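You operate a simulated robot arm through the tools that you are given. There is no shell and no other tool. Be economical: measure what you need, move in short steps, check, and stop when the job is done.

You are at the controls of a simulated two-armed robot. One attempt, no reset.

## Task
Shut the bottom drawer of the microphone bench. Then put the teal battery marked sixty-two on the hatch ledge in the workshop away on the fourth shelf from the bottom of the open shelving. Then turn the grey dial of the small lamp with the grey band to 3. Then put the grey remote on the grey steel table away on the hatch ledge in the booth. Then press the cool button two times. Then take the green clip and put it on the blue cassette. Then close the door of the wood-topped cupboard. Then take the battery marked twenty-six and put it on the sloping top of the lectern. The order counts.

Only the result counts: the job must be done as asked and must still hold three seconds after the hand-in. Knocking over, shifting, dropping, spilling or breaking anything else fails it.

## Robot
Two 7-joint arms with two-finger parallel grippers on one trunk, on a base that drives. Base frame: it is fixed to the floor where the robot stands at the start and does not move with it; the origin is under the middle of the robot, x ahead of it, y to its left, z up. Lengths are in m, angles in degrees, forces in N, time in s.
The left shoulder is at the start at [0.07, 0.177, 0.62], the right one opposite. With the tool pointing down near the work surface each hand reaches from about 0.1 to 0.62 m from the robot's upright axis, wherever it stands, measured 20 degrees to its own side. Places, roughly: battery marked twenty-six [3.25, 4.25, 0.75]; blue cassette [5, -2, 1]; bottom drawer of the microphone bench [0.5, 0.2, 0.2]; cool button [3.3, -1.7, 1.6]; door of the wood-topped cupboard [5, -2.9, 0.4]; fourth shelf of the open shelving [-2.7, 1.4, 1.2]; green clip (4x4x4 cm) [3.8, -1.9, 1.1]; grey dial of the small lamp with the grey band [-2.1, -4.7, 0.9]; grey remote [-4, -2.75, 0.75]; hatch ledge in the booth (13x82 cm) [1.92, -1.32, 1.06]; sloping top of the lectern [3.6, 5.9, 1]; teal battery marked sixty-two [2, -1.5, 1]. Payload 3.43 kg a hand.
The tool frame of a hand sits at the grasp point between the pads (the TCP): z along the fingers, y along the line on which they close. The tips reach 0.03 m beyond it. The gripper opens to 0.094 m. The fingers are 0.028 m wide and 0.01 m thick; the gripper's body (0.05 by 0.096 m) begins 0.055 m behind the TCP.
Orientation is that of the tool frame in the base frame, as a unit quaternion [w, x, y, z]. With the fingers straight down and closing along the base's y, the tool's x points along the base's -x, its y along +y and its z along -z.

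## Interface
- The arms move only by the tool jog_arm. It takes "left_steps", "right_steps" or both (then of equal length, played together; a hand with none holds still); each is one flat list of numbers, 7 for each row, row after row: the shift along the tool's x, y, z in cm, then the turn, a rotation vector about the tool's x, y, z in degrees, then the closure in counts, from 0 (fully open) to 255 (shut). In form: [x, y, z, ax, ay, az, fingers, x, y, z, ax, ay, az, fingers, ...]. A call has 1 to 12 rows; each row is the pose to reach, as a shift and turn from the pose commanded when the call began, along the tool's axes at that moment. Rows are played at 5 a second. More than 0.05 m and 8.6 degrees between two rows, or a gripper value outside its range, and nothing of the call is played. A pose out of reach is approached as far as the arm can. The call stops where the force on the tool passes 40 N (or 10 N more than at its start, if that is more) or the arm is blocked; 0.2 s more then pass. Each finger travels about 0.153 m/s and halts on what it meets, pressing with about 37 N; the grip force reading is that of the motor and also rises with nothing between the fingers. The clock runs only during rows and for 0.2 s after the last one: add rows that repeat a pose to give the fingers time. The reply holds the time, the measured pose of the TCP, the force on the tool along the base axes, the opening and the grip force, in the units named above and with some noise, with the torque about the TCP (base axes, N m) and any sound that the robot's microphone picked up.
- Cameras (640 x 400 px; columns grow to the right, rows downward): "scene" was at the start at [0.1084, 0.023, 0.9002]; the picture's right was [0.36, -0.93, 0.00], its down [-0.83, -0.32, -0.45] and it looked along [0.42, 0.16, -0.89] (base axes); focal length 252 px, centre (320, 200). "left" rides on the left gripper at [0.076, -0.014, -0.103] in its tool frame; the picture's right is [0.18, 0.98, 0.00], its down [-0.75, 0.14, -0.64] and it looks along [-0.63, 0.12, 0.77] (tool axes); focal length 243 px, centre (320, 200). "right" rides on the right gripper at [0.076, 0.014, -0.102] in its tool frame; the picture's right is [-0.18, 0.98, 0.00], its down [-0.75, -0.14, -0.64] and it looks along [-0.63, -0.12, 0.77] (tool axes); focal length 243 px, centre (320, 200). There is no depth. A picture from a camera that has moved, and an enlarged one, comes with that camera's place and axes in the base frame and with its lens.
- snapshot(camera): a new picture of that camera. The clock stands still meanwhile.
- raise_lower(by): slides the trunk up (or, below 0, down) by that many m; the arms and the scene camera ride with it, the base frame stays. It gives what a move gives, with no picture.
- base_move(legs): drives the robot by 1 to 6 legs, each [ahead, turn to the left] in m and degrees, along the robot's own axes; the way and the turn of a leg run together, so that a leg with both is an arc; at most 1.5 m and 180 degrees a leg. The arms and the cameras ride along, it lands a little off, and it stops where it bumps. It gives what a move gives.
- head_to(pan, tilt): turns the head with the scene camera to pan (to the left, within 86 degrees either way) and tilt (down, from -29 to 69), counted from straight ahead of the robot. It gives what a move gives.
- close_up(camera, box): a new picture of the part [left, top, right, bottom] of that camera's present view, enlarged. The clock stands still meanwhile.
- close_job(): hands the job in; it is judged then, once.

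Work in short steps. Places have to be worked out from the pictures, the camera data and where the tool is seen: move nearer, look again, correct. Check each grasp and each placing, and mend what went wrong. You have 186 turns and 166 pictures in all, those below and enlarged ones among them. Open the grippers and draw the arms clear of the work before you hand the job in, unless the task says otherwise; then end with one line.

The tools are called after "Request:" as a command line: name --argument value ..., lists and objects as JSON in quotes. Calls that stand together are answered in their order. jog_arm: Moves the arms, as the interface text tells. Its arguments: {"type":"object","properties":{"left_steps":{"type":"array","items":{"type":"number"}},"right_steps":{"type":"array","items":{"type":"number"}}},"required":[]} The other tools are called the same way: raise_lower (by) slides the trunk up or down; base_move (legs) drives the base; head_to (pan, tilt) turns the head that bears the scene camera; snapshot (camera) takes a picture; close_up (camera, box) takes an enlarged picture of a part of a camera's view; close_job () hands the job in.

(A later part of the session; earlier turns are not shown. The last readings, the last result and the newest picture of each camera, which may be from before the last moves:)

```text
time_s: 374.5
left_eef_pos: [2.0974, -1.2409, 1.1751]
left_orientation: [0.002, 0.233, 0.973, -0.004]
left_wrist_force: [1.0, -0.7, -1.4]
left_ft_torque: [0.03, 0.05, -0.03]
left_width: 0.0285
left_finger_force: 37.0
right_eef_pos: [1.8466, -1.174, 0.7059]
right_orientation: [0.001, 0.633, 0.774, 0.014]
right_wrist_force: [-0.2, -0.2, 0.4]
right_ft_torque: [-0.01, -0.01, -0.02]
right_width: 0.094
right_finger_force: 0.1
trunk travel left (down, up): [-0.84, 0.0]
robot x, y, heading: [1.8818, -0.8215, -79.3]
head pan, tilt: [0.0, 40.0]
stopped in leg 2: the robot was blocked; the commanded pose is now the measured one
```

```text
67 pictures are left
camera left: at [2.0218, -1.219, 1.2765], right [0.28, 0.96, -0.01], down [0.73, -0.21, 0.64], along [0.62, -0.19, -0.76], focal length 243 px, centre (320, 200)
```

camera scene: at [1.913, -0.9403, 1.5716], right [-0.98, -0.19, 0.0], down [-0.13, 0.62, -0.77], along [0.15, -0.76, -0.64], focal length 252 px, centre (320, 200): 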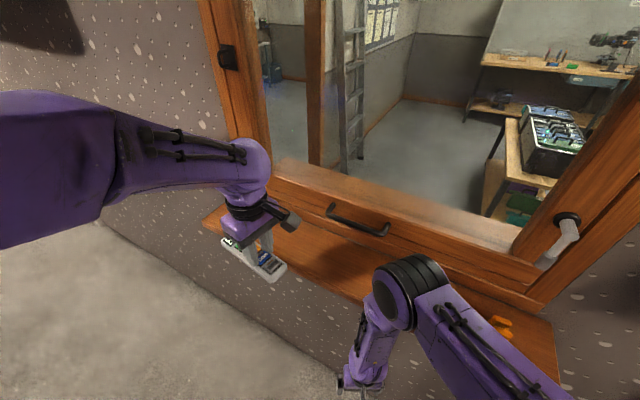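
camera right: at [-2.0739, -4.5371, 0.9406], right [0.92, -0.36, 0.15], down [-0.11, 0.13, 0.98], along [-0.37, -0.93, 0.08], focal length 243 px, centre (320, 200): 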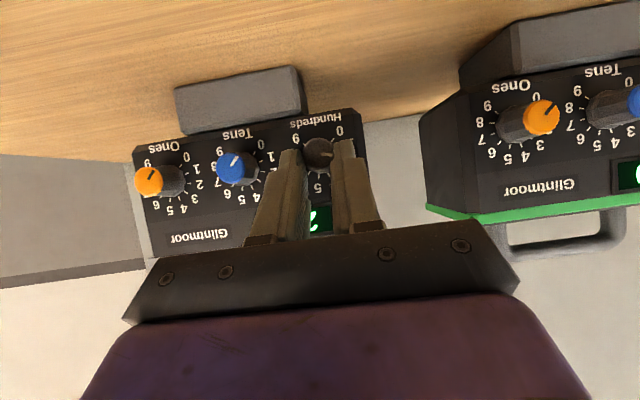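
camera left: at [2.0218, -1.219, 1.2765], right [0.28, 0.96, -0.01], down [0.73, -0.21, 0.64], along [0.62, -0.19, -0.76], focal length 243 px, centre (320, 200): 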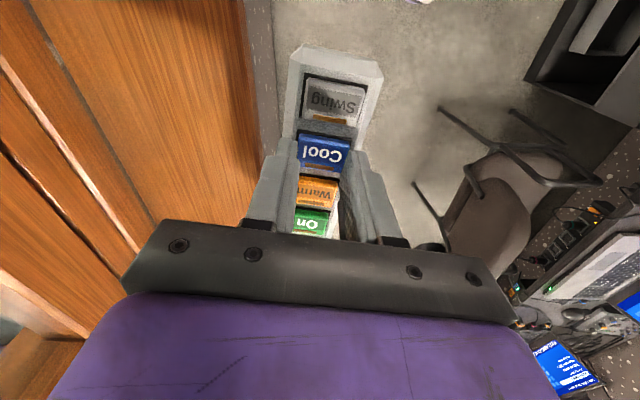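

Blocked: the right elbow met the ledge edge. I'll back off 4 cm and reach the rest of the way with the left arm.

Request:
base_move --legs '[[-0.05, 0]]'

Request:
jog_arm --left_steps '[-2.2, -3.4, 0, 0, 0, 0, 255, -4.4, -6.8, 0, 0, 0, 0, 255, -6.6, -10.2, 0, 0, 0, 0, 255, -8.8, -13.6, 0, 0, 0, 0, 255, -9.8, -15.6, 0, 0, 0, 0, 255]'

Request:
snapshot --camera "scene"

Request:
snapshot --camera "left"

```text
time_s: 375.4
left_eef_pos: [2.0863, -1.2092, 1.1677]
left_orientation: [0.0, 0.233, 0.972, 0.004]
left_wrist_force: [0.4, -0.8, -2.7]
left_ft_torque: [0.04, 0.03, -0.02]
left_width: 0.0285
left_finger_force: 36.8
right_eef_pos: [1.8358, -1.1368, 0.7006]
right_orientation: [-0.002, 0.634, 0.773, 0.019]
right_wrist_force: [-0.2, 0.3, 0.0]
right_ft_torque: [0.03, 0.0, 0.01]
right_width: 0.0939
right_finger_force: 0.0
trunk travel left (down, up): [-0.84, 0.0]
robot x, y, heading: [1.8772, -0.7763, -78.8]
head pan, tilt: [0.0, 40.0]
```

```text
time_s: 376.6
left_eef_pos: [2.1029, -1.3869, 1.1696]
left_orientation: [0.0, 0.232, 0.973, 0.002]
left_wrist_force: [0.1, 0.3, -1.6]
left_ft_torque: [0.04, 0.04, 0.01]
left_width: 0.0286
left_finger_force: 37.1
right_eef_pos: [1.8366, -1.1344, 0.7012]
right_orientation: [-0.001, 0.635, 0.773, 0.017]
right_wrist_force: [-0.1, -0.6, 0.4]
right_ft_torque: [0.04, 0.01, -0.02]
right_width: 0.0942
right_finger_force: 0.2
trunk travel left (down, up): [-0.84, 0.0]
robot x, y, heading: [1.871, -0.7745, -78.8]
head pan, tilt: [0.0, 40.0]
```

```text
66 pictures are left
camera scene: at [1.902, -0.9082, 1.5701], right [-0.98, -0.19, 0.0], down [-0.13, 0.63, -0.76], along [0.15, -0.75, -0.64], focal length 252 px, centre (320, 200)
```

scene: 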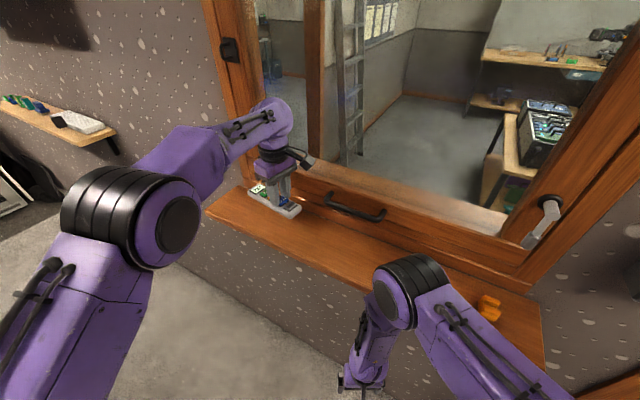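

```text
65 pictures are left
camera left: at [2.0277, -1.3668, 1.2704], right [0.28, 0.96, 0.01], down [0.73, -0.22, 0.64], along [0.62, -0.18, -0.77], focal length 243 px, centre (320, 200)
```

left: 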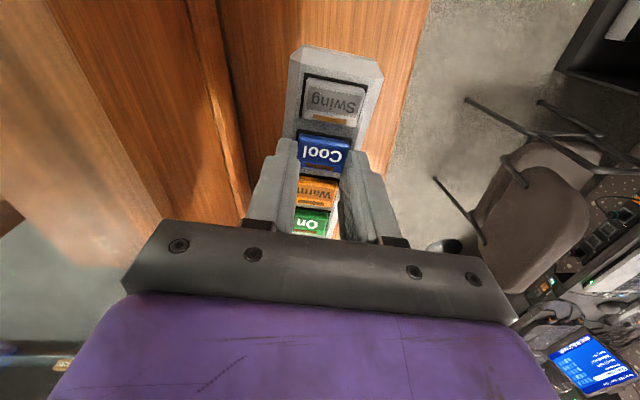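

The remote is over the ledge's middle by the wrist view. I'll lower it in small steps.

Request:
jog_arm --left_steps '[0.3, 0.6, 3, 0, 0, 0, 255, 0.3, 0.6, 5, 0, 0, 0, 255, 0.3, 0.6, 6, 0, 0, 0, 255, 0.3, 0.6, 6.6, 0, 0, 0, 255, 0.3, 0.6, 7.1, 0, 0, 0, 255]'

Request:
close_up --camera "scene" --box '[200, 90, 400, 230]'

```text
time_s: 377.8
left_eef_pos: [2.1023, -1.3794, 1.1104]
left_orientation: [0.004, 0.233, 0.973, -0.007]
left_wrist_force: [-0.4, 6.6, 17.5]
left_ft_torque: [1.0, 0.43, -0.16]
left_width: 0.0284
left_finger_force: 37.5
right_eef_pos: [1.8349, -1.1316, 0.704]
right_orientation: [0.001, 0.634, 0.773, 0.016]
right_wrist_force: [0.2, -0.4, -0.5]
right_ft_torque: [0.0, -0.01, -0.03]
right_width: 0.094
right_finger_force: 0.1
trunk travel left (down, up): [-0.84, 0.0]
robot x, y, heading: [1.8741, -0.7774, -79.0]
head pan, tilt: [0.0, 40.0]
stopped in row 5 (left hand): the force on the tool passed its limit at 44 N (the readings are from after the stop); the commanded pose is now the measured one
```

```text
2.86 times, centred on (300, 160) of scene
camera zoom: at [1.9006, -0.902, 1.5706], right [-0.98, -0.19, 0.0], down [-0.12, 0.63, -0.77], along [0.15, -0.75, -0.64], focal length 721 px, centre (377, 314)
```

zoom: 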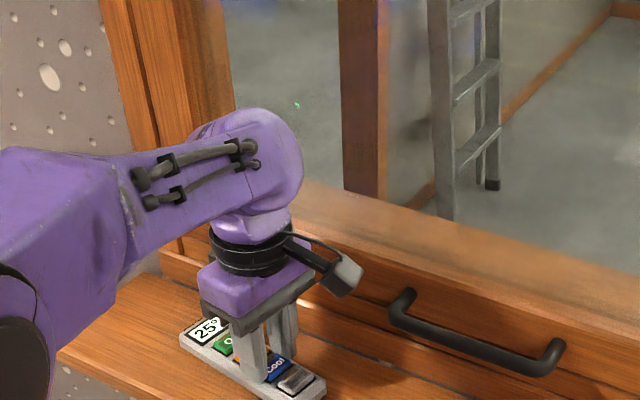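

Contact — the remote rests on the ledge. I'll open the fingers only partly (to about 5 cm) and check.

Request:
jog_arm --left_steps '[0, 0, 0, 0, 0, 0, 200, 0, 0, 0, 0, 0, 0, 160, 0, 0, 0, 0, 0, 0, 135, 0, 0, 0, 0, 0, 0, 135]'

Request:
close_up --camera "scene" --box '[200, 90, 400, 230]'

Request:
snapshot --camera "left"

```text
time_s: 378.8
left_eef_pos: [2.1011, -1.3811, 1.1089]
left_orientation: [0.004, 0.233, 0.973, -0.009]
left_wrist_force: [-1.3, -9.4, 31.0]
left_ft_torque: [0.51, 0.02, -0.05]
left_width: 0.0389
left_finger_force: 0.2
right_eef_pos: [1.8336, -1.1331, 0.7032]
right_orientation: [0.001, 0.634, 0.773, 0.017]
right_wrist_force: [-0.3, -0.3, -0.4]
right_ft_torque: [-0.04, 0.0, 0.0]
right_width: 0.0939
right_finger_force: 0.0
trunk travel left (down, up): [-0.84, 0.0]
robot x, y, heading: [1.8738, -0.7741, -78.7]
head pan, tilt: [0.0, 40.0]
```

```text
2.86 times, centred on (300, 160) of scene
camera zoom: at [1.8989, -0.9029, 1.5708], right [-0.98, -0.19, 0.0], down [-0.12, 0.63, -0.77], along [0.15, -0.75, -0.64], focal length 721 px, centre (377, 314)
```

zoom: 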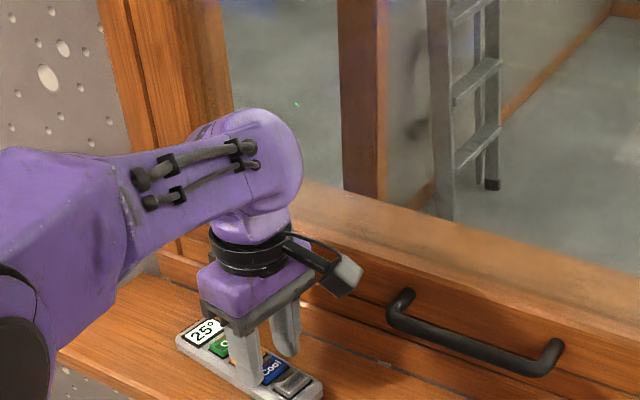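

```text
62 pictures are left
camera left: at [2.0257, -1.358, 1.211], right [0.28, 0.96, -0.02], down [0.73, -0.2, 0.65], along [0.62, -0.19, -0.76], focal length 243 px, centre (320, 200)
```

left: 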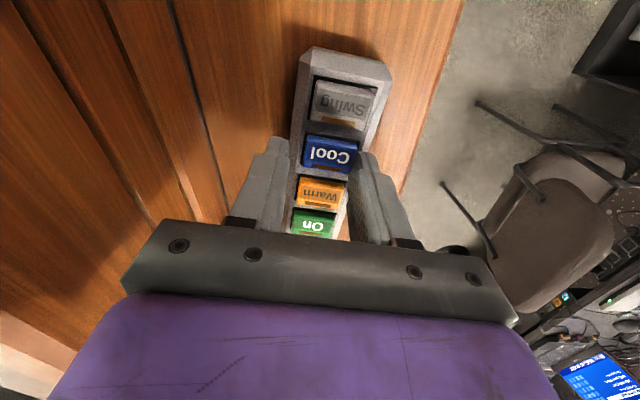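

The remote lies on the ledge. I'll raise the hand straight up and look.

Request:
jog_arm --left_steps '[0, 0, -1, 0, 0, 0, 135, 0, 0, -3, 0, 0, 0, 135, 0, 0, -6, 0, 0, 0, 120, 0, 0, -9, 0, 0, 0, 100]'

Request:
snapshot --camera "left"

```text
time_s: 379.8
left_eef_pos: [2.1033, -1.38, 1.1973]
left_orientation: [0.004, 0.232, 0.973, -0.006]
left_wrist_force: [0.4, 0.5, -1.1]
left_ft_torque: [-0.02, -0.02, -0.02]
left_width: 0.0573
left_finger_force: 0.1
right_eef_pos: [1.8352, -1.1327, 0.7028]
right_orientation: [0.0, 0.634, 0.773, 0.016]
right_wrist_force: [0.0, 0.4, 0.6]
right_ft_torque: [-0.01, 0.04, -0.02]
right_width: 0.094
right_finger_force: 0.0
trunk travel left (down, up): [-0.84, 0.0]
robot x, y, heading: [1.879, -0.7716, -78.9]
head pan, tilt: [0.0, 40.0]
```

```text
61 pictures are left
camera left: at [2.0282, -1.3578, 1.2987], right [0.28, 0.96, -0.01], down [0.73, -0.21, 0.65], along [0.62, -0.19, -0.76], focal length 243 px, centre (320, 200)
```

left: 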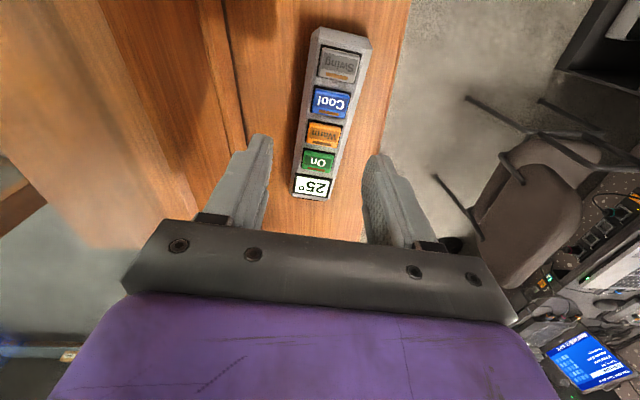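

The remote rests fully on the ledge. I'll back away, and look along the booth for the wall panel with the cool button (≈ 3.3, −1.7, 1.6).

Request:
base_move --legs '[[-0.28, 0], [0, 45]]'

Request:
head_to --pan 0 --tilt 15

Request:
snapshot --camera "scene"

```text
time_s: 383.8
left_eef_pos: [2.4105, -0.7687, 1.1979]
left_orientation: [0.004, -0.158, 0.987, -0.004]
left_wrist_force: [-0.5, 0.0, 0.4]
left_ft_torque: [-0.02, 0.02, 0.04]
left_width: 0.0571
left_finger_force: 0.1
right_eef_pos: [2.0481, -0.7821, 0.7036]
right_orientation: [-0.007, 0.289, 0.957, 0.015]
right_wrist_force: [-0.6, 0.3, -0.6]
right_ft_torque: [-0.02, 0.0, -0.02]
right_width: 0.0937
right_finger_force: 0.1
trunk travel left (down, up): [-0.84, 0.0]
robot x, y, heading: [1.8191, -0.4998, -33.8]
head pan, tilt: [0.0, 40.0]
```

```text
time_s: 384.7
left_eef_pos: [2.41, -0.7672, 1.1974]
left_orientation: [0.003, -0.157, 0.988, -0.004]
left_wrist_force: [-0.9, -0.7, 0.3]
left_ft_torque: [-0.01, 0.01, 0.02]
left_width: 0.0575
left_finger_force: 0.1
right_eef_pos: [2.0459, -0.7832, 0.702]
right_orientation: [-0.007, 0.29, 0.957, 0.015]
right_wrist_force: [0.6, 0.3, 0.4]
right_ft_torque: [0.0, -0.01, -0.01]
right_width: 0.0941
right_finger_force: 0.0
trunk travel left (down, up): [-0.84, 0.0]
robot x, y, heading: [1.8236, -0.4994, -33.8]
head pan, tilt: [0.0, 15.0]
```

```text
60 pictures are left
camera scene: at [1.9401, -0.5789, 1.6098], right [-0.56, -0.83, 0.0], down [-0.22, 0.14, -0.97], along [0.8, -0.54, -0.26], focal length 252 px, centre (320, 200)
```

scene: 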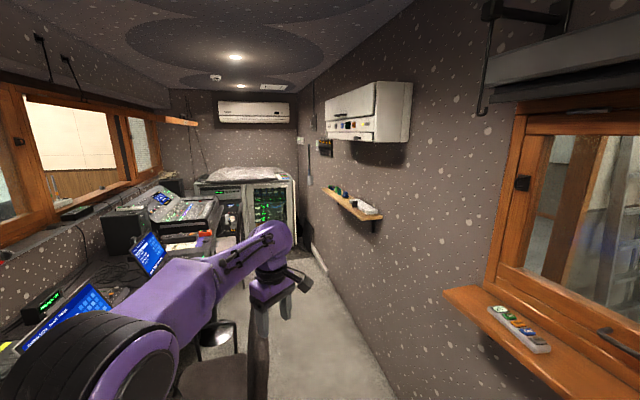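

Request:
close_up --camera "scene" --box '[290, 70, 430, 240]'

```text
2.35 times, centred on (360, 155) of scene
camera zoom: at [1.9401, -0.5789, 1.6098], right [-0.56, -0.83, 0.0], down [-0.22, 0.14, -0.97], along [0.8, -0.54, -0.26], focal length 594 px, centre (226, 306)
```

zoom: 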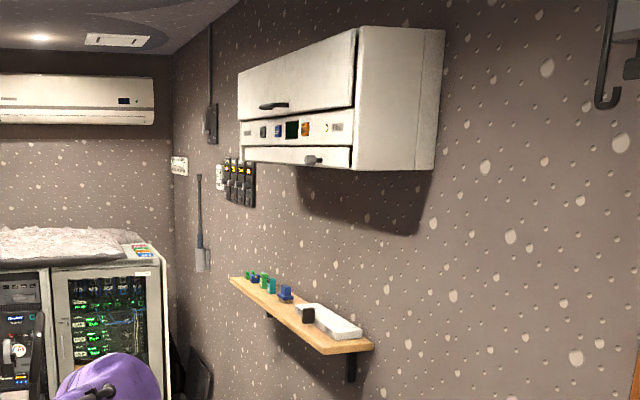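

The white wall unit has a row of buttons (one blue), and below it is a small shelf with clips. I'll fold the left arm first, then look at the floor space past the chair.

Request:
jog_arm --left_steps '[0.7, 1.3, 4.2, 0, 0, 4.3, 0, 1.4, 2.6, 8.4, 0, 0, 8.7, 0, 2.1, 3.9, 12.6, 0, 0, 13, 0, 2.8, 5.2, 16.8, 0, 0, 17.3, 0, 3.6, 6.5, 21, 0, 0, 21.7, 0, 4.3, 7.8, 25.2, 0, 0, 26, 0, 5, 9.2, 29.4, 0, 0, 30.3, 0, 5.7, 10.5, 33.6, 0, 0, 34.7, 0, 6.4, 11.8, 37.8, 0, 0, 39, 0, 7.1, 13.1, 42, 0, 0, 43.3, 0, 7.8, 14.4, 46.2, 0, 0, 47.7, 0, 8.5, 15.7, 50, 0, 0, 52, 0]'

Request:
base_move --legs '[[0, 12]]'

Request:
head_to --pan 0 --tilt 30

Request:
snapshot --camera "scene"

```text
time_s: 387.3
left_eef_pos: [2.2889, -0.6479, 0.695]
left_orientation: [0.006, 0.292, 0.956, -0.002]
left_wrist_force: [0.2, -0.2, -0.1]
left_ft_torque: [0.0, 0.03, 0.01]
left_width: 0.0943
left_finger_force: 0.0
right_eef_pos: [2.0458, -0.782, 0.7025]
right_orientation: [-0.006, 0.289, 0.957, 0.015]
right_wrist_force: [0.1, 0.2, -0.6]
right_ft_torque: [0.05, 0.01, 0.0]
right_width: 0.0941
right_finger_force: 0.0
trunk travel left (down, up): [-0.84, 0.0]
robot x, y, heading: [1.8227, -0.5003, -33.7]
head pan, tilt: [0.0, 15.0]
```

```text
time_s: 388.5
left_eef_pos: [2.3088, -0.5498, 0.6963]
left_orientation: [0.006, 0.19, 0.982, -0.001]
left_wrist_force: [0.5, -0.7, 0.1]
left_ft_torque: [0.02, 0.0, -0.01]
left_width: 0.094
left_finger_force: 0.0
right_eef_pos: [2.0999, -0.7298, 0.7022]
right_orientation: [-0.008, 0.19, 0.982, 0.015]
right_wrist_force: [0.5, 1.2, 0.9]
right_ft_torque: [0.0, 0.01, 0.0]
right_width: 0.094
right_finger_force: 0.1
trunk travel left (down, up): [-0.84, 0.0]
robot x, y, heading: [1.8247, -0.5008, -21.9]
head pan, tilt: [0.0, 15.0]
```

```text
time_s: 389.2
left_eef_pos: [2.3087, -0.5488, 0.6962]
left_orientation: [0.006, 0.19, 0.982, -0.001]
left_wrist_force: [-0.7, -0.2, -0.5]
left_ft_torque: [0.0, -0.03, -0.03]
left_width: 0.0943
left_finger_force: 0.0
right_eef_pos: [2.101, -0.7302, 0.7032]
right_orientation: [-0.008, 0.188, 0.982, 0.015]
right_wrist_force: [0.2, 0.0, -0.3]
right_ft_torque: [-0.03, 0.0, -0.01]
right_width: 0.0939
right_finger_force: 0.2
trunk travel left (down, up): [-0.84, 0.0]
robot x, y, heading: [1.8253, -0.5015, -22.1]
head pan, tilt: [0.0, 30.0]
```

```text
58 pictures are left
camera scene: at [1.9513, -0.5511, 1.5857], right [-0.37, -0.93, 0.0], down [-0.46, 0.19, -0.87], along [0.8, -0.32, -0.5], focal length 252 px, centre (320, 200)
```

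scene: 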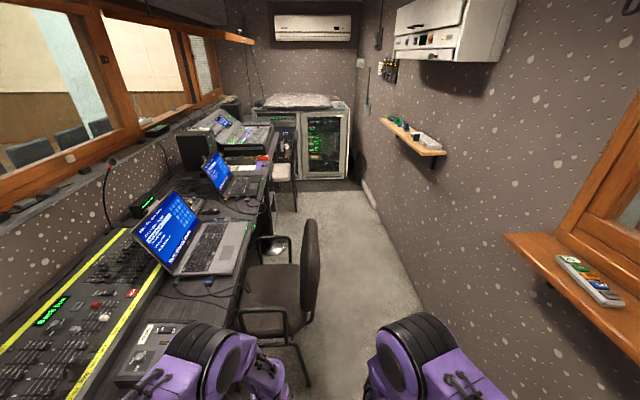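

The chair leaves a lane about 0.76 m wide along the wall. I'll take the narrowest posture — arms stretched down-forward, trunk lowered 0.35 so elbows pass beneath the ledge.

Request:
jog_arm --left_steps '[-0.4, 0, 1.7, 0, 0, 0, 120, -0.7, 0, 3.4, 0, 0, 0, 200, -1, 0, 5, 0, 0, 0, 255, -1.4, 0, 6.5, 0, 0, 0, 255]' --right_steps '[-3.4, -0.5, 1.7, 0, 0, 0, 120, -6.8, -1, 3.5, 0, 0, 0, 200, -10.1, -1.5, 5.2, 0, 0, 0, 255, -13.5, -2, 7, 0, 0, 0, 255]'

Request:
raise_lower --by -0.35

Request:
base_move --legs '[[0, -34.5], [0.53, 0], [0, 12], [0.45, 27]]'

Request:
snapshot --camera "scene"

```text
time_s: 390.2
left_eef_pos: [2.3238, -0.5546, 0.6314]
left_orientation: [0.006, 0.189, 0.982, -0.001]
left_wrist_force: [0.1, 0.2, 0.5]
left_ft_torque: [0.0, 0.07, 0.0]
left_width: 0.0
left_finger_force: 33.4
right_eef_pos: [2.2172, -0.7967, 0.6287]
right_orientation: [-0.01, 0.19, 0.982, 0.015]
right_wrist_force: [0.3, 0.1, -0.5]
right_ft_torque: [0.01, 0.01, -0.01]
right_width: 0.0
right_finger_force: 33.2
trunk travel left (down, up): [-0.84, 0.0]
robot x, y, heading: [1.8229, -0.4988, -22.0]
head pan, tilt: [0.0, 30.0]
```

```text
time_s: 393.7
left_eef_pos: [2.3231, -0.5544, 0.2826]
left_orientation: [0.006, 0.19, 0.982, -0.001]
left_wrist_force: [0.2, 0.3, -0.3]
left_ft_torque: [-0.03, -0.01, -0.02]
left_width: 0.0
left_finger_force: 32.9
right_eef_pos: [2.217, -0.7962, 0.2789]
right_orientation: [-0.008, 0.189, 0.982, 0.015]
right_wrist_force: [0.5, 0.2, 0.4]
right_ft_torque: [0.01, -0.01, -0.02]
right_width: 0.0
right_finger_force: 33.1
trunk travel left (down, up): [-0.49, 0.35]
robot x, y, heading: [1.8226, -0.4975, -21.8]
head pan, tilt: [0.0, 30.0]
```

```text
time_s: 401.6
left_eef_pos: [3.0109, -1.1904, 0.2804]
left_orientation: [0.005, 0.149, 0.989, -0.001]
left_wrist_force: [-0.4, -0.4, -0.4]
left_ft_torque: [-0.01, 0.04, 0.0]
left_width: 0.0
left_finger_force: 33.0
right_eef_pos: [2.9247, -1.4395, 0.2784]
right_orientation: [-0.009, 0.147, 0.989, 0.015]
right_wrist_force: [-0.5, 0.1, 0.4]
right_ft_torque: [-0.03, -0.03, 0.02]
right_width: 0.0002
right_finger_force: 32.9
trunk travel left (down, up): [-0.49, 0.35]
robot x, y, heading: [2.5047, -1.1777, -16.9]
head pan, tilt: [0.0, 30.0]
```

```text
57 pictures are left
camera scene: at [2.6388, -1.2187, 1.2356], right [-0.29, -0.96, 0.0], down [-0.48, 0.15, -0.87], along [0.83, -0.25, -0.5], focal length 252 px, centre (320, 200)
```

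scene: 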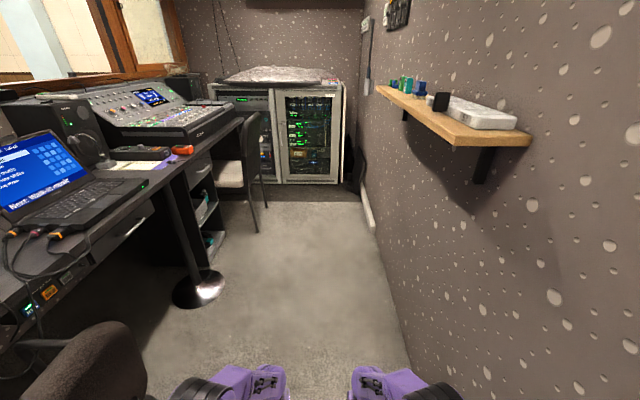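

I'm at the lane entrance; the chair back's edge is near (2.91, −1.0). I'll tuck the left hand inward to gain room and creep past.

Request:
jog_arm --left_steps '[0, -3.5, 0, 0, 0, 0, 255, 0, -7, 0, 0, 0, 0, 255, 0, -10, 0, 0, 0, 0, 255]'

Request:
base_move --legs '[[0, -5.5], [0.35, 0], [0, 5]]'

Request:
head_to --pan 30 --tilt 45

Request:
snapshot --camera "scene"

```text
time_s: 402.4
left_eef_pos: [2.9741, -1.2744, 0.2875]
left_orientation: [0.006, 0.149, 0.989, 0.0]
left_wrist_force: [-0.1, -0.4, -0.4]
left_ft_torque: [0.01, 0.0, -0.02]
left_width: 0.0001
left_finger_force: 33.1
left hand out of reach, approached as far as the arm can: row 3
right_eef_pos: [2.9237, -1.4385, 0.2778]
right_orientation: [-0.008, 0.148, 0.989, 0.015]
right_wrist_force: [0.1, 0.2, 0.8]
right_ft_torque: [-0.01, -0.02, 0.03]
right_width: 0.0
right_finger_force: 32.8
trunk travel left (down, up): [-0.49, 0.35]
robot x, y, heading: [2.5016, -1.1769, -17.0]
head pan, tilt: [0.0, 30.0]
```

```text
time_s: 405.6
left_eef_pos: [3.2911, -1.4119, 0.2869]
left_orientation: [0.005, 0.155, 0.988, -0.001]
left_wrist_force: [-0.1, -0.3, -0.1]
left_ft_torque: [-0.01, -0.03, 0.01]
left_width: 0.0
left_finger_force: 33.3
right_eef_pos: [3.239, -1.5754, 0.2793]
right_orientation: [-0.008, 0.153, 0.988, 0.015]
right_wrist_force: [-0.4, 0.3, -0.3]
right_ft_torque: [0.03, -0.01, 0.01]
right_width: 0.0002
right_finger_force: 33.0
trunk travel left (down, up): [-0.49, 0.35]
robot x, y, heading: [2.8226, -1.3075, -17.7]
head pan, tilt: [0.0, 30.0]
```

```text
time_s: 406.6
left_eef_pos: [3.2914, -1.4119, 0.2877]
left_orientation: [0.005, 0.154, 0.988, -0.001]
left_wrist_force: [-0.4, 0.6, 0.8]
left_ft_torque: [0.05, 0.01, -0.02]
left_width: 0.0003
left_finger_force: 33.5
right_eef_pos: [3.2398, -1.5769, 0.2778]
right_orientation: [-0.008, 0.152, 0.988, 0.014]
right_wrist_force: [1.0, 0.0, -0.4]
right_ft_torque: [0.0, 0.0, 0.01]
right_width: 0.0
right_finger_force: 33.6
trunk travel left (down, up): [-0.49, 0.35]
robot x, y, heading: [2.8179, -1.3088, -17.8]
head pan, tilt: [30.0, 45.0]
```

```text
56 pictures are left
camera scene: at [2.9488, -1.3082, 1.2131], right [0.21, -0.98, 0.0], down [-0.69, -0.15, -0.71], along [0.69, 0.15, -0.71], focal length 252 px, centre (320, 200)
```

scene: 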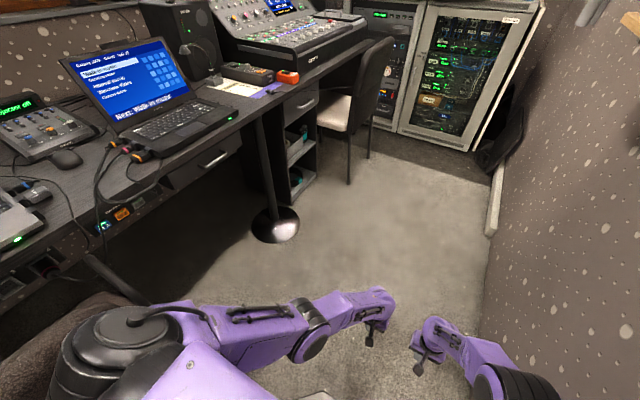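

Past the chair without contact. I'll continue, then manoeuvre to a spot facing the wall unit from about 0.75 m.

Request:
base_move --legs '[[0.42, 0], [0, 23], [0.35, 0], [0, -66], [-0.36, 0], [0, -22]]'

Request:
raise_lower --by 0.35

Request:
head_to --pan -20 --tilt 8

Request:
snapshot --camera "scene"

```text
time_s: 418.3
left_eef_pos: [3.4943, -1.5535, 0.2875]
left_orientation: [0.004, 0.672, 0.741, -0.003]
left_wrist_force: [-0.9, -0.7, -0.1]
left_ft_torque: [0.0, 0.01, 0.04]
left_width: 0.0
left_finger_force: 32.9
right_eef_pos: [3.3219, -1.5706, 0.2788]
right_orientation: [0.001, 0.67, 0.742, 0.017]
right_wrist_force: [-0.3, 0.4, 0.6]
right_ft_torque: [0.02, -0.04, 0.01]
right_width: 0.0
right_finger_force: 32.3
trunk travel left (down, up): [-0.49, 0.35]
robot x, y, heading: [3.4026, -1.0826, -84.5]
head pan, tilt: [30.0, 45.0]
```

```text
time_s: 421.7
left_eef_pos: [3.4934, -1.5551, 0.637]
left_orientation: [0.004, 0.671, 0.741, -0.003]
left_wrist_force: [0.6, 1.3, 0.4]
left_ft_torque: [-0.01, 0.02, 0.0]
left_width: 0.0
left_finger_force: 32.7
right_eef_pos: [3.3229, -1.5709, 0.6286]
right_orientation: [0.001, 0.67, 0.742, 0.017]
right_wrist_force: [0.1, 0.4, 0.5]
right_ft_torque: [-0.01, 0.03, -0.01]
right_width: 0.0
right_finger_force: 33.0
trunk travel left (down, up): [-0.84, 0.0]
robot x, y, heading: [3.3998, -1.0818, -84.4]
head pan, tilt: [30.0, 45.0]
```

```text
time_s: 422.9
left_eef_pos: [3.4943, -1.5545, 0.6367]
left_orientation: [0.005, 0.672, 0.741, -0.003]
left_wrist_force: [0.2, 0.1, 0.6]
left_ft_torque: [-0.04, 0.01, -0.03]
left_width: 0.0
left_finger_force: 33.3
right_eef_pos: [3.3221, -1.5714, 0.6276]
right_orientation: [0.0, 0.671, 0.742, 0.018]
right_wrist_force: [0.0, 0.2, 0.4]
right_ft_torque: [0.02, -0.02, 0.0]
right_width: 0.0
right_finger_force: 32.7
trunk travel left (down, up): [-0.84, 0.0]
robot x, y, heading: [3.4046, -1.081, -84.3]
head pan, tilt: [-20.0, 8.0]
```

```text
55 pictures are left
camera scene: at [3.3826, -1.2222, 1.6212], right [-0.97, 0.25, 0.0], down [0.03, 0.14, -0.99], along [-0.25, -0.96, -0.14], focal length 252 px, centre (320, 200)
```

scene: 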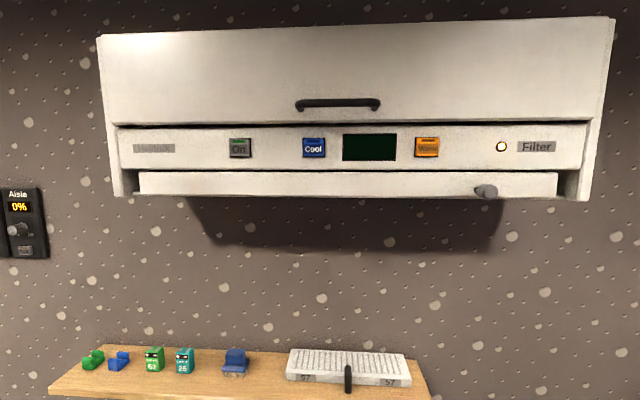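

The Cool button triangulates to (3.28, −1.654, 1.652), with the clips' shelf below. I'll bring the closed right hand up in two stages, turned square to the panel.

Request:
jog_arm --right_steps '[0.9, 0, -4.2, 0, 0, 1.9, 255, 1.8, 0, -8.4, 0, 0, 3.8, 255, 2.7, 0, -12.6, 0, 0, 5.7, 255, 3.6, 0, -16.8, 0, 0, 7.6, 255, 4.5, 0, -21, 0, 0, 9.5, 255, 5.4, 0, -25.2, 0, 0, 11.4, 255, 6.3, 0, -29.4, 0, 0, 13.2, 255, 7.2, 0, -33.6, 0, 0, 15.1, 255, 8.1, 0, -37.8, 0, 0, 17, 255, 9, 0, -42, 0, 0, 18.9, 255, 9.9, 0, -46.2, 0, 0, 20.8, 255, 10, 0, -50, 0, 0, 22.7, 255]'

Request:
jog_arm --right_steps '[0, 0, -4.3, 0, -7.5, 0, 255, 0, 0, -8.6, 0, -15, 0, 255, 0, 0, -12.9, 0, -22.5, 0, 255, 0, 0, -17.2, 0, -30, 0, 255, 0, 0, -21.5, 0, -37.5, 0, 255, 0, 0, -25.8, 0, -45, 0, 255, 0, 0, -30.1, 0, -52.5, 0, 255, 0, 0, -34.4, 0, -60, 0, 255, 0, 0, -38.7, 0, -67.5, 0, 255, 0, 0, -43, 0, -75, 0, 255, 0, 0, -47.3, 0, -82.5, 0, 255, 0, 0, -51.6, 0, -90, 0, 255]'

Request:
snapshot --camera "scene"

```text
time_s: 425.5
left_eef_pos: [3.4934, -1.5554, 0.6383]
left_orientation: [0.005, 0.672, 0.741, -0.004]
left_wrist_force: [-0.3, -0.3, 0.7]
left_ft_torque: [-0.03, 0.01, -0.02]
left_width: 0.0
left_finger_force: 32.9
right_eef_pos: [3.2989, -1.4825, 1.132]
right_orientation: [-0.001, 0.803, 0.596, 0.017]
right_wrist_force: [-0.9, 0.6, 0.2]
right_ft_torque: [0.02, -0.05, 0.01]
right_width: 0.0
right_finger_force: 33.2
trunk travel left (down, up): [-0.84, 0.0]
robot x, y, heading: [3.4001, -1.0846, -84.3]
head pan, tilt: [-20.0, 8.0]
```

```text
time_s: 428.1
left_eef_pos: [3.4938, -1.5533, 0.6375]
left_orientation: [0.003, 0.672, 0.741, -0.003]
left_wrist_force: [0.8, -0.2, 0.4]
left_ft_torque: [0.01, 0.0, 0.02]
left_width: 0.0
left_finger_force: 32.8
right_eef_pos: [3.2885, -1.4964, 1.6449]
right_orientation: [0.419, 0.579, 0.422, -0.557]
right_wrist_force: [-0.2, 0.1, -1.2]
right_ft_torque: [-0.02, -0.01, 0.03]
right_width: 0.0
right_finger_force: 33.5
trunk travel left (down, up): [-0.84, 0.0]
robot x, y, heading: [3.3964, -1.0808, -84.3]
head pan, tilt: [-20.0, 8.0]
```

```text
54 pictures are left
camera scene: at [3.383, -1.2218, 1.6213], right [-0.97, 0.25, 0.0], down [0.03, 0.13, -0.99], along [-0.25, -0.96, -0.14], focal length 252 px, centre (320, 200)
```

scene: 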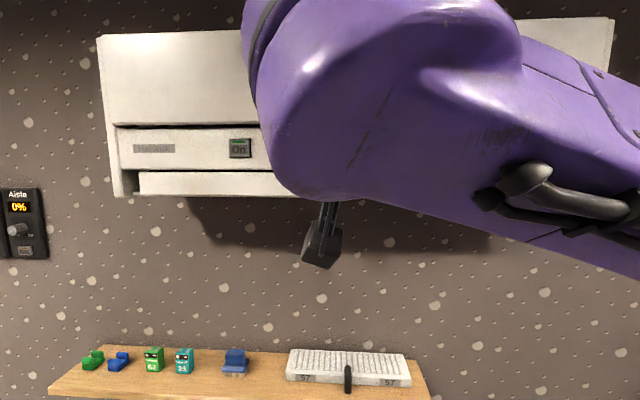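

Request:
snapshot --camera "right"

```text
53 pictures are left
camera right: at [3.3347, -1.4006, 1.5719], right [0.94, -0.29, 0.2], down [0.03, 0.64, 0.77], along [-0.35, -0.71, 0.61], focal length 243 px, centre (320, 200)
```

right: 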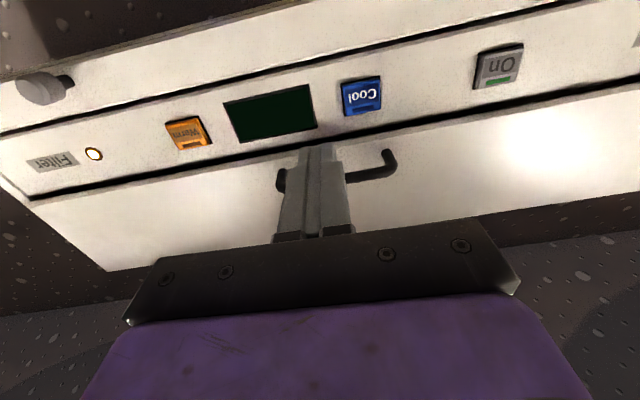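

Two views agree: the button is at (3.283, −1.662, 1.651). I'll line up 2 cm in front of it first.

Request:
jog_arm --right_steps '[-0.5, 2.1, 2, 0, 0, 0, 255, -1, 4.3, 5, 0, 0, 0, 255, -1, 4.3, 9, 0, 0, 0, 255, -1, 4.3, 10.9, 0, 0, 0, 255, -1, 4.3, 10.9, 0, 0, 0, 255]'

Request:
snapshot --camera "right"

```text
time_s: 429.3
left_eef_pos: [3.4933, -1.5529, 0.6368]
left_orientation: [0.004, 0.672, 0.74, -0.004]
left_wrist_force: [-0.2, -0.2, 0.3]
left_ft_torque: [0.01, -0.02, 0.0]
left_width: 0.0
left_finger_force: 33.4
right_eef_pos: [3.2986, -1.6139, 1.6549]
right_orientation: [0.419, 0.579, 0.423, -0.557]
right_wrist_force: [0.2, -0.9, 0.6]
right_ft_torque: [0.0, 0.0, -0.01]
right_width: 0.0002
right_finger_force: 33.5
trunk travel left (down, up): [-0.84, 0.0]
robot x, y, heading: [3.4008, -1.0841, -84.6]
head pan, tilt: [-20.0, 8.0]
```

```text
52 pictures are left
camera right: at [3.3441, -1.5179, 1.5813], right [0.94, -0.29, 0.2], down [0.03, 0.64, 0.77], along [-0.35, -0.71, 0.61], focal length 243 px, centre (320, 200)
```

right: 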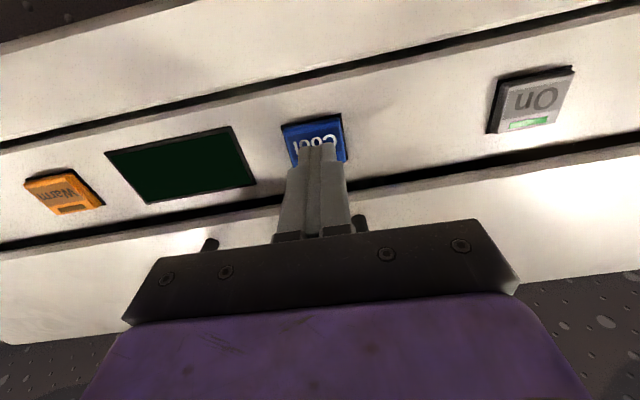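

Aligned with the button. First press: advance until contact, then retract.

Request:
jog_arm --right_steps '[0.3, 0, 1, 0, 0, 0, 255, 0.3, 0, 1.7, 0, 0, 0, 255, 0.3, 0, 2.2, 0, 0, 0, 255, 0.3, 0, 2.6, 0, 0, 0, 255]'

Request:
snapshot --camera "right"

```text
time_s: 430.3
left_eef_pos: [3.4946, -1.55, 0.6404]
left_orientation: [0.006, 0.672, 0.741, -0.007]
left_wrist_force: [-1.4, 0.3, 0.3]
left_ft_torque: [0.0, 0.06, -0.01]
left_width: 0.0
left_finger_force: 33.2
right_eef_pos: [3.2929, -1.6269, 1.6531]
right_orientation: [0.421, 0.578, 0.422, -0.558]
right_wrist_force: [5.1, 25.1, -12.7]
right_ft_torque: [0.08, -0.14, -0.18]
right_width: 0.0
right_finger_force: 33.5
trunk travel left (down, up): [-0.84, 0.0]
robot x, y, heading: [3.4028, -1.0842, -84.6]
head pan, tilt: [-20.0, 8.0]
heard: click
```

```text
51 pictures are left
camera right: at [3.3381, -1.532, 1.5795], right [0.94, -0.29, 0.2], down [0.03, 0.64, 0.77], along [-0.35, -0.71, 0.61], focal length 243 px, centre (320, 200)
```

right: 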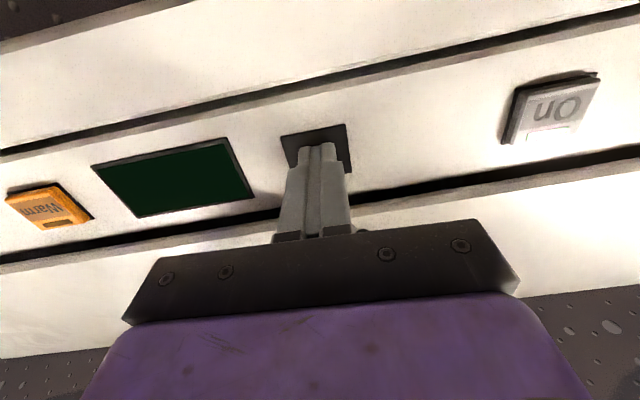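

One click was heard. I'll retract fully, confirm the button came out, then press again.

Request:
jog_arm --right_steps '[0, 0, -1.5, 0, 0, 0, 255, 0, 0, -3, 0, 0, 0, 255, 0, 0, -3, 0, 0, 0, 255]'

Request:
snapshot --camera "right"

```text
time_s: 431.1
left_eef_pos: [3.493, -1.5547, 0.6371]
left_orientation: [0.004, 0.672, 0.741, -0.003]
left_wrist_force: [0.7, 0.6, 0.2]
left_ft_torque: [-0.02, -0.04, 0.03]
left_width: 0.0001
left_finger_force: 33.0
right_eef_pos: [3.2983, -1.6089, 1.6504]
right_orientation: [0.419, 0.58, 0.422, -0.556]
right_wrist_force: [1.0, 0.4, 1.0]
right_ft_torque: [0.06, 0.02, 0.0]
right_width: 0.0002
right_finger_force: 33.4
trunk travel left (down, up): [-0.84, 0.0]
robot x, y, heading: [3.3987, -1.0844, -84.4]
head pan, tilt: [-20.0, 8.0]
```

```text
50 pictures are left
camera right: at [3.3444, -1.5131, 1.5775], right [0.94, -0.29, 0.2], down [0.03, 0.64, 0.77], along [-0.35, -0.71, 0.61], focal length 243 px, centre (320, 200)
```

right: 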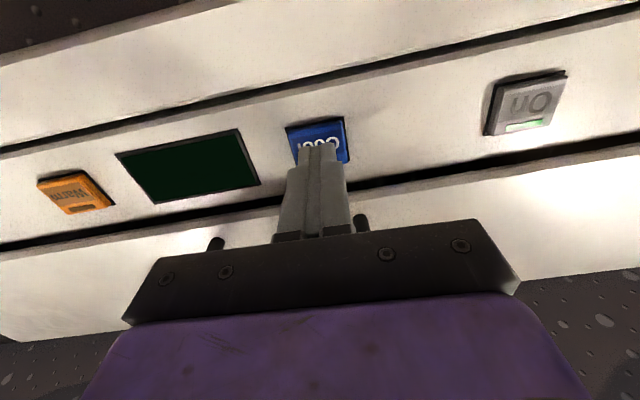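

The button has popped out. Second press.

Request:
jog_arm --right_steps '[0, 0, 1.4, 0, 0, 0, 255, 0, 0, 2.2, 0, 0, 0, 255, 0, 0, 2.7, 0, 0, 0, 255, 0, 0, 3.1, 0, 0, 0, 255]'

Request:
jog_arm --right_steps '[0, 0, -2, 0, 0, 0, 255, 0, 0, -5, 0, 0, 0, 255, 0, 0, -9, 0, 0, 0, 255, 0, 0, -13, 0, 0, 0, 255]'

Request:
snapshot --camera "right"

```text
time_s: 432.1
left_eef_pos: [3.4933, -1.5505, 0.6402]
left_orientation: [0.006, 0.672, 0.741, -0.007]
left_wrist_force: [0.3, 0.0, -0.5]
left_ft_torque: [0.01, -0.02, -0.02]
left_width: 0.0
left_finger_force: 33.2
right_eef_pos: [3.2934, -1.6272, 1.6516]
right_orientation: [0.42, 0.577, 0.422, -0.559]
right_wrist_force: [5.9, 29.0, -17.3]
right_ft_torque: [0.14, -0.14, -0.15]
right_width: 0.0
right_finger_force: 33.0
trunk travel left (down, up): [-0.84, 0.0]
robot x, y, heading: [3.3994, -1.0843, -84.5]
head pan, tilt: [-20.0, 8.0]
heard: click
```

```text
time_s: 433.1
left_eef_pos: [3.4937, -1.5539, 0.6368]
left_orientation: [0.004, 0.672, 0.741, -0.003]
left_wrist_force: [-0.8, -0.9, 0.8]
left_ft_torque: [0.02, 0.01, -0.01]
left_width: 0.0
left_finger_force: 33.6
right_eef_pos: [3.33, -1.515, 1.6537]
right_orientation: [0.42, 0.58, 0.423, -0.555]
right_wrist_force: [-0.4, 0.5, 1.2]
right_ft_torque: [-0.01, -0.02, -0.01]
right_width: 0.0
right_finger_force: 32.7
trunk travel left (down, up): [-0.84, 0.0]
robot x, y, heading: [3.3971, -1.0814, -84.6]
head pan, tilt: [-20.0, 8.0]
```

```text
49 pictures are left
camera right: at [3.3756, -1.419, 1.5813], right [0.94, -0.29, 0.2], down [0.03, 0.64, 0.77], along [-0.35, -0.71, 0.61], focal length 243 px, centre (320, 200)
```

right: 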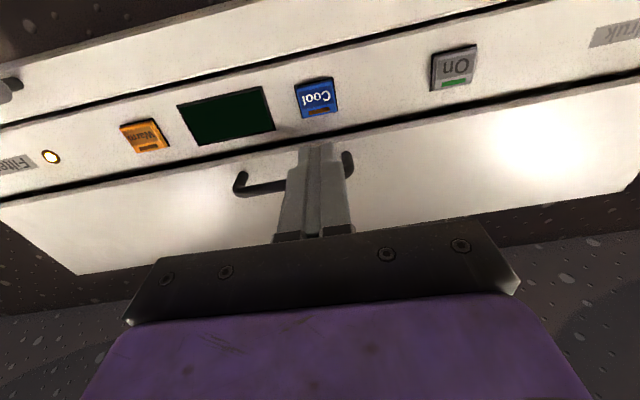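

Two clicks heard, so the cool button is done. Next, the green clip at the left end of the small shelf (≈ 3.80, −1.93, 1.1). I'll bring the right arm down and the left hand up above shelf height.

Request:
jog_arm --right_steps '[4.2, 0, -0.3, 0, 7.5, 0, 255, 8.4, 0, -0.6, 0, 15, 0, 255, 12.6, 0, -0.9, 0, 22.5, 0, 255, 16.8, 0, -1.2, 0, 30, 0, 255, 21, 0, -1.5, 0, 37.5, 0, 255, 25.2, 0, -1.8, 0, 45, 0, 255, 29.4, 0, -2.1, 0, 52.5, 0, 255, 33.6, 0, -2.4, 0, 60, 0, 255, 37.8, 0, -2.7, 0, 67.5, 0, 255, 42, 0, -3, 0, 75, 0, 255, 46.2, 0, -3.3, 0, 82.5, 0, 255, 50, 0, -3.6, 0, 90, 0, 255]' --left_steps '[0.4, 0.5, -4.3, 0, 0, 0, 255, 0.8, 1, -8.6, 0, 0, 0, 255, 1.2, 1.5, -12.9, 0, 0, 0, 255, 1.6, 2, -17.2, 0, 0, 0, 255, 2, 2.5, -21.5, 0, 0, 0, 255, 2.4, 3, -25.8, 0, 0, 0, 255, 2.8, 3.5, -30.1, 0, 0, 0, 255, 3.2, 4, -34.4, 0, 0, 0, 255, 3.6, 4.5, -38.7, 0, 0, 0, 200, 4, 5, -43, 0, 0, 0, 100, 4.4, 5.5, -47.3, 0, 0, 0, 50, 4.8, 6, -51.6, 0, 0, 0, 0]'

Request:
jog_arm --right_steps '[0, 0, 4, 0, 0, -2.1, 255, 0, 0, 8, 0, 0, -4.2, 255, 0, 0, 12, 0, 0, -6.3, 255, 0, 0, 16, 0, 0, -8.4, 255, 0, 0, 20, 0, 0, -10.5, 255, 0, 0, 24, 0, 0, -12.6, 255, 0, 0, 28, 0, 0, -14.7, 255, 0, 0, 32, 0, 0, -16.8, 255, 0, 0, 36, 0, 0, -18.9, 255, 0, 0, 40, 0, 0, -21, 255, 0, 0, 44, 0, 0, -22.7, 255]' --left_steps '[0, 0, -1, 0, 0, 0, 0, 0, 0, -2, 0, 0, 0, 0, 0, 0, -3, 0, 0, 0, 0, 0, 0, -4, 0, 0, 0, 0, 0, 0, -5, 0, 0, 0, 0, 0, 0, -6, 0, 0, 0, 0, 0, 0, -7, 0, 0, 0, 0, 0, 0, -8, 0, 0, 0, 0, 0, 0, -9, 0, 0, 0, 0, 0, 0, -9.5, 0, 0, 0, 0, 0, 0, -10, 0, 0, 0, 0]'

Request:
base_move --legs '[[0, 51.5], [0.45, 0], [0, -74]]'

Request:
head_to --pan 0 --tilt 30

Request:
snapshot --camera "scene"

```text
time_s: 435.7
left_eef_pos: [3.5484, -1.4931, 1.1526]
left_orientation: [0.003, 0.671, 0.741, -0.003]
left_wrist_force: [0.2, -0.8, 0.0]
left_ft_torque: [-0.01, -0.03, 0.03]
left_width: 0.094
left_finger_force: 0.1
left hand out of reach, approached as far as the arm can: row 1
right_eef_pos: [3.3504, -1.4683, 1.155]
right_orientation: [-0.004, 0.804, 0.595, 0.017]
right_wrist_force: [-0.2, 0.0, -0.3]
right_ft_torque: [0.03, 0.01, -0.01]
right_width: 0.0
right_finger_force: 33.0
trunk travel left (down, up): [-0.84, 0.0]
robot x, y, heading: [3.3996, -1.083, -84.6]
head pan, tilt: [-20.0, 8.0]
```

```text
time_s: 438.1
left_eef_pos: [3.5467, -1.4941, 1.2527]
left_orientation: [0.005, 0.671, 0.741, -0.003]
left_wrist_force: [0.6, -1.0, 0.1]
left_ft_torque: [0.01, -0.02, 0.01]
left_width: 0.0939
left_finger_force: 0.0
right_eef_pos: [3.3613, -1.4566, 0.7148]
right_orientation: [0.001, 0.67, 0.742, 0.016]
right_wrist_force: [-0.2, -0.1, 0.9]
right_ft_torque: [0.03, 0.05, -0.01]
right_width: 0.0
right_finger_force: 33.1
trunk travel left (down, up): [-0.84, 0.0]
robot x, y, heading: [3.4037, -1.0831, -84.7]
head pan, tilt: [-20.0, 8.0]
```

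```text
time_s: 446.3
left_eef_pos: [3.7752, -1.7647, 1.2521]
left_orientation: [0.003, 0.794, 0.608, -0.004]
left_wrist_force: [-0.2, -0.2, -0.5]
left_ft_torque: [0.03, -0.03, 0.01]
left_width: 0.0938
left_finger_force: 0.0
right_eef_pos: [3.614, -1.665, 0.715]
right_orientation: [0.003, 0.792, 0.61, 0.017]
right_wrist_force: [-1.1, -0.2, 0.3]
right_ft_torque: [-0.01, -0.03, -0.01]
right_width: 0.0001
right_finger_force: 33.1
trunk travel left (down, up): [-0.84, 0.0]
robot x, y, heading: [3.7832, -1.3296, -105.2]
head pan, tilt: [-20.0, 8.0]
```

```text
time_s: 447.1
left_eef_pos: [3.7761, -1.7652, 1.2533]
left_orientation: [0.003, 0.793, 0.609, -0.004]
left_wrist_force: [0.3, -0.2, -0.5]
left_ft_torque: [0.0, 0.01, 0.03]
left_width: 0.0941
left_finger_force: 0.1
right_eef_pos: [3.6158, -1.6647, 0.715]
right_orientation: [0.004, 0.792, 0.61, 0.017]
right_wrist_force: [0.3, -0.5, 0.3]
right_ft_torque: [-0.01, -0.01, 0.02]
right_width: 0.0
right_finger_force: 33.1
trunk travel left (down, up): [-0.84, 0.0]
robot x, y, heading: [3.7832, -1.3245, -104.8]
head pan, tilt: [0.0, 30.0]
```

```text
48 pictures are left
camera scene: at [3.7466, -1.4639, 1.5858], right [-0.97, 0.26, 0.0], down [0.13, 0.48, -0.87], along [-0.23, -0.84, -0.5], focal length 252 px, centre (320, 200)
```

scene: 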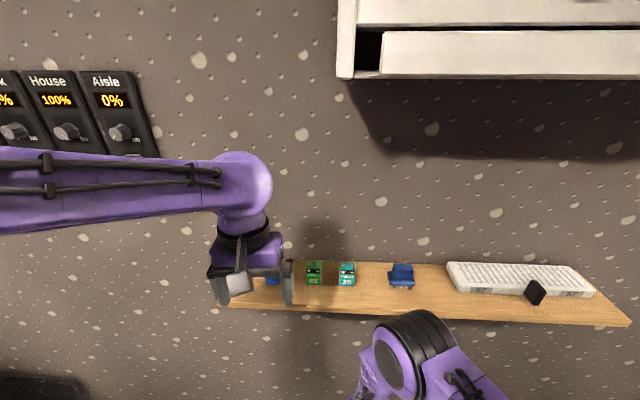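

Request:
snapshot --camera "left"

```text
47 pictures are left
camera left: at [3.78, -1.6878, 1.3539], right [1.0, -0.08, 0.0], down [-0.06, -0.76, 0.65], along [-0.05, -0.65, -0.76], focal length 243 px, centre (320, 200)
```

left: 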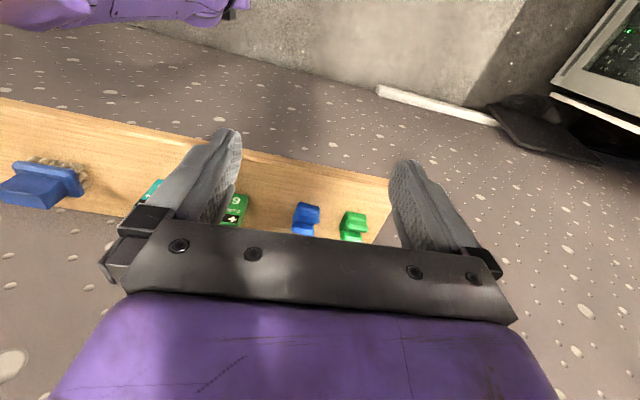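

The green clip triangulates to (3.808, −1.949), top near 1.11, with a blue one 7 cm beside it. I'll come 8 cm closer and bring the hand over it with fingers part-closed.

Request:
base_move --legs '[[0.08, 0]]'

Request:
jog_arm --left_steps '[-3, 3.5, 0, 0, 0, -1, 70, -6, 7, 0, 0, 0, -2, 70, -8.5, 8, 2, 0, 0, -2, 70, -8.5, 8, 4, 0, 0, -2, 70]'

Request:
snapshot --camera "left"

Request:
close_up --camera "scene" --box '[160, 180, 420, 350]'

```text
time_s: 448.2
left_eef_pos: [3.7572, -1.8326, 1.2559]
left_orientation: [0.005, 0.793, 0.609, -0.007]
left_wrist_force: [0.4, 1.7, 0.0]
left_ft_torque: [-0.07, 0.04, 0.01]
left_width: 0.0941
left_finger_force: 0.1
right_eef_pos: [3.5967, -1.7366, 0.7168]
right_orientation: [0.006, 0.792, 0.611, 0.014]
right_wrist_force: [0.1, 0.4, 0.2]
right_ft_torque: [-0.03, 0.03, -0.02]
right_width: 0.0002
right_finger_force: 33.0
trunk travel left (down, up): [-0.84, 0.0]
robot x, y, heading: [3.7622, -1.4082, -105.1]
head pan, tilt: [0.0, 30.0]
```

```text
time_s: 449.2
left_eef_pos: [3.8101, -1.9459, 1.2129]
left_orientation: [0.004, 0.782, 0.623, -0.003]
left_wrist_force: [-0.1, 0.5, 0.7]
left_ft_torque: [0.0, 0.01, -0.01]
left_width: 0.0683
left_finger_force: 0.1
right_eef_pos: [3.5952, -1.7393, 0.715]
right_orientation: [0.004, 0.793, 0.609, 0.015]
right_wrist_force: [1.0, -1.4, -0.7]
right_ft_torque: [-0.01, 0.0, 0.03]
right_width: 0.0
right_finger_force: 32.9
trunk travel left (down, up): [-0.84, 0.0]
robot x, y, heading: [3.7628, -1.4084, -105.3]
head pan, tilt: [0.0, 30.0]
```

```text
46 pictures are left
camera left: at [3.8135, -1.8677, 1.3144], right [1.0, -0.04, 0.0], down [-0.03, -0.76, 0.65], along [-0.03, -0.65, -0.76], focal length 243 px, centre (320, 200)
```

left: 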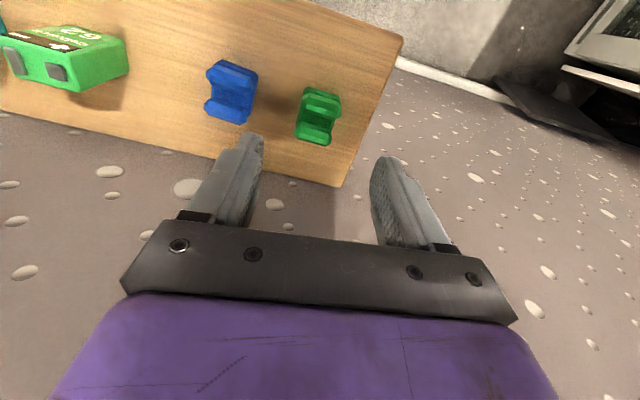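

```text
2.35 times, centred on (290, 265) of scene
camera zoom: at [3.7265, -1.5397, 1.5857], right [-0.97, 0.26, 0.0], down [0.13, 0.48, -0.87], along [-0.22, -0.84, -0.5], focal length 594 px, centre (391, 47)
```

zoom: 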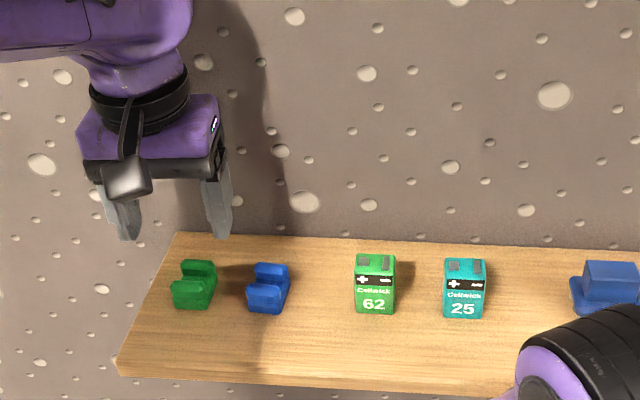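

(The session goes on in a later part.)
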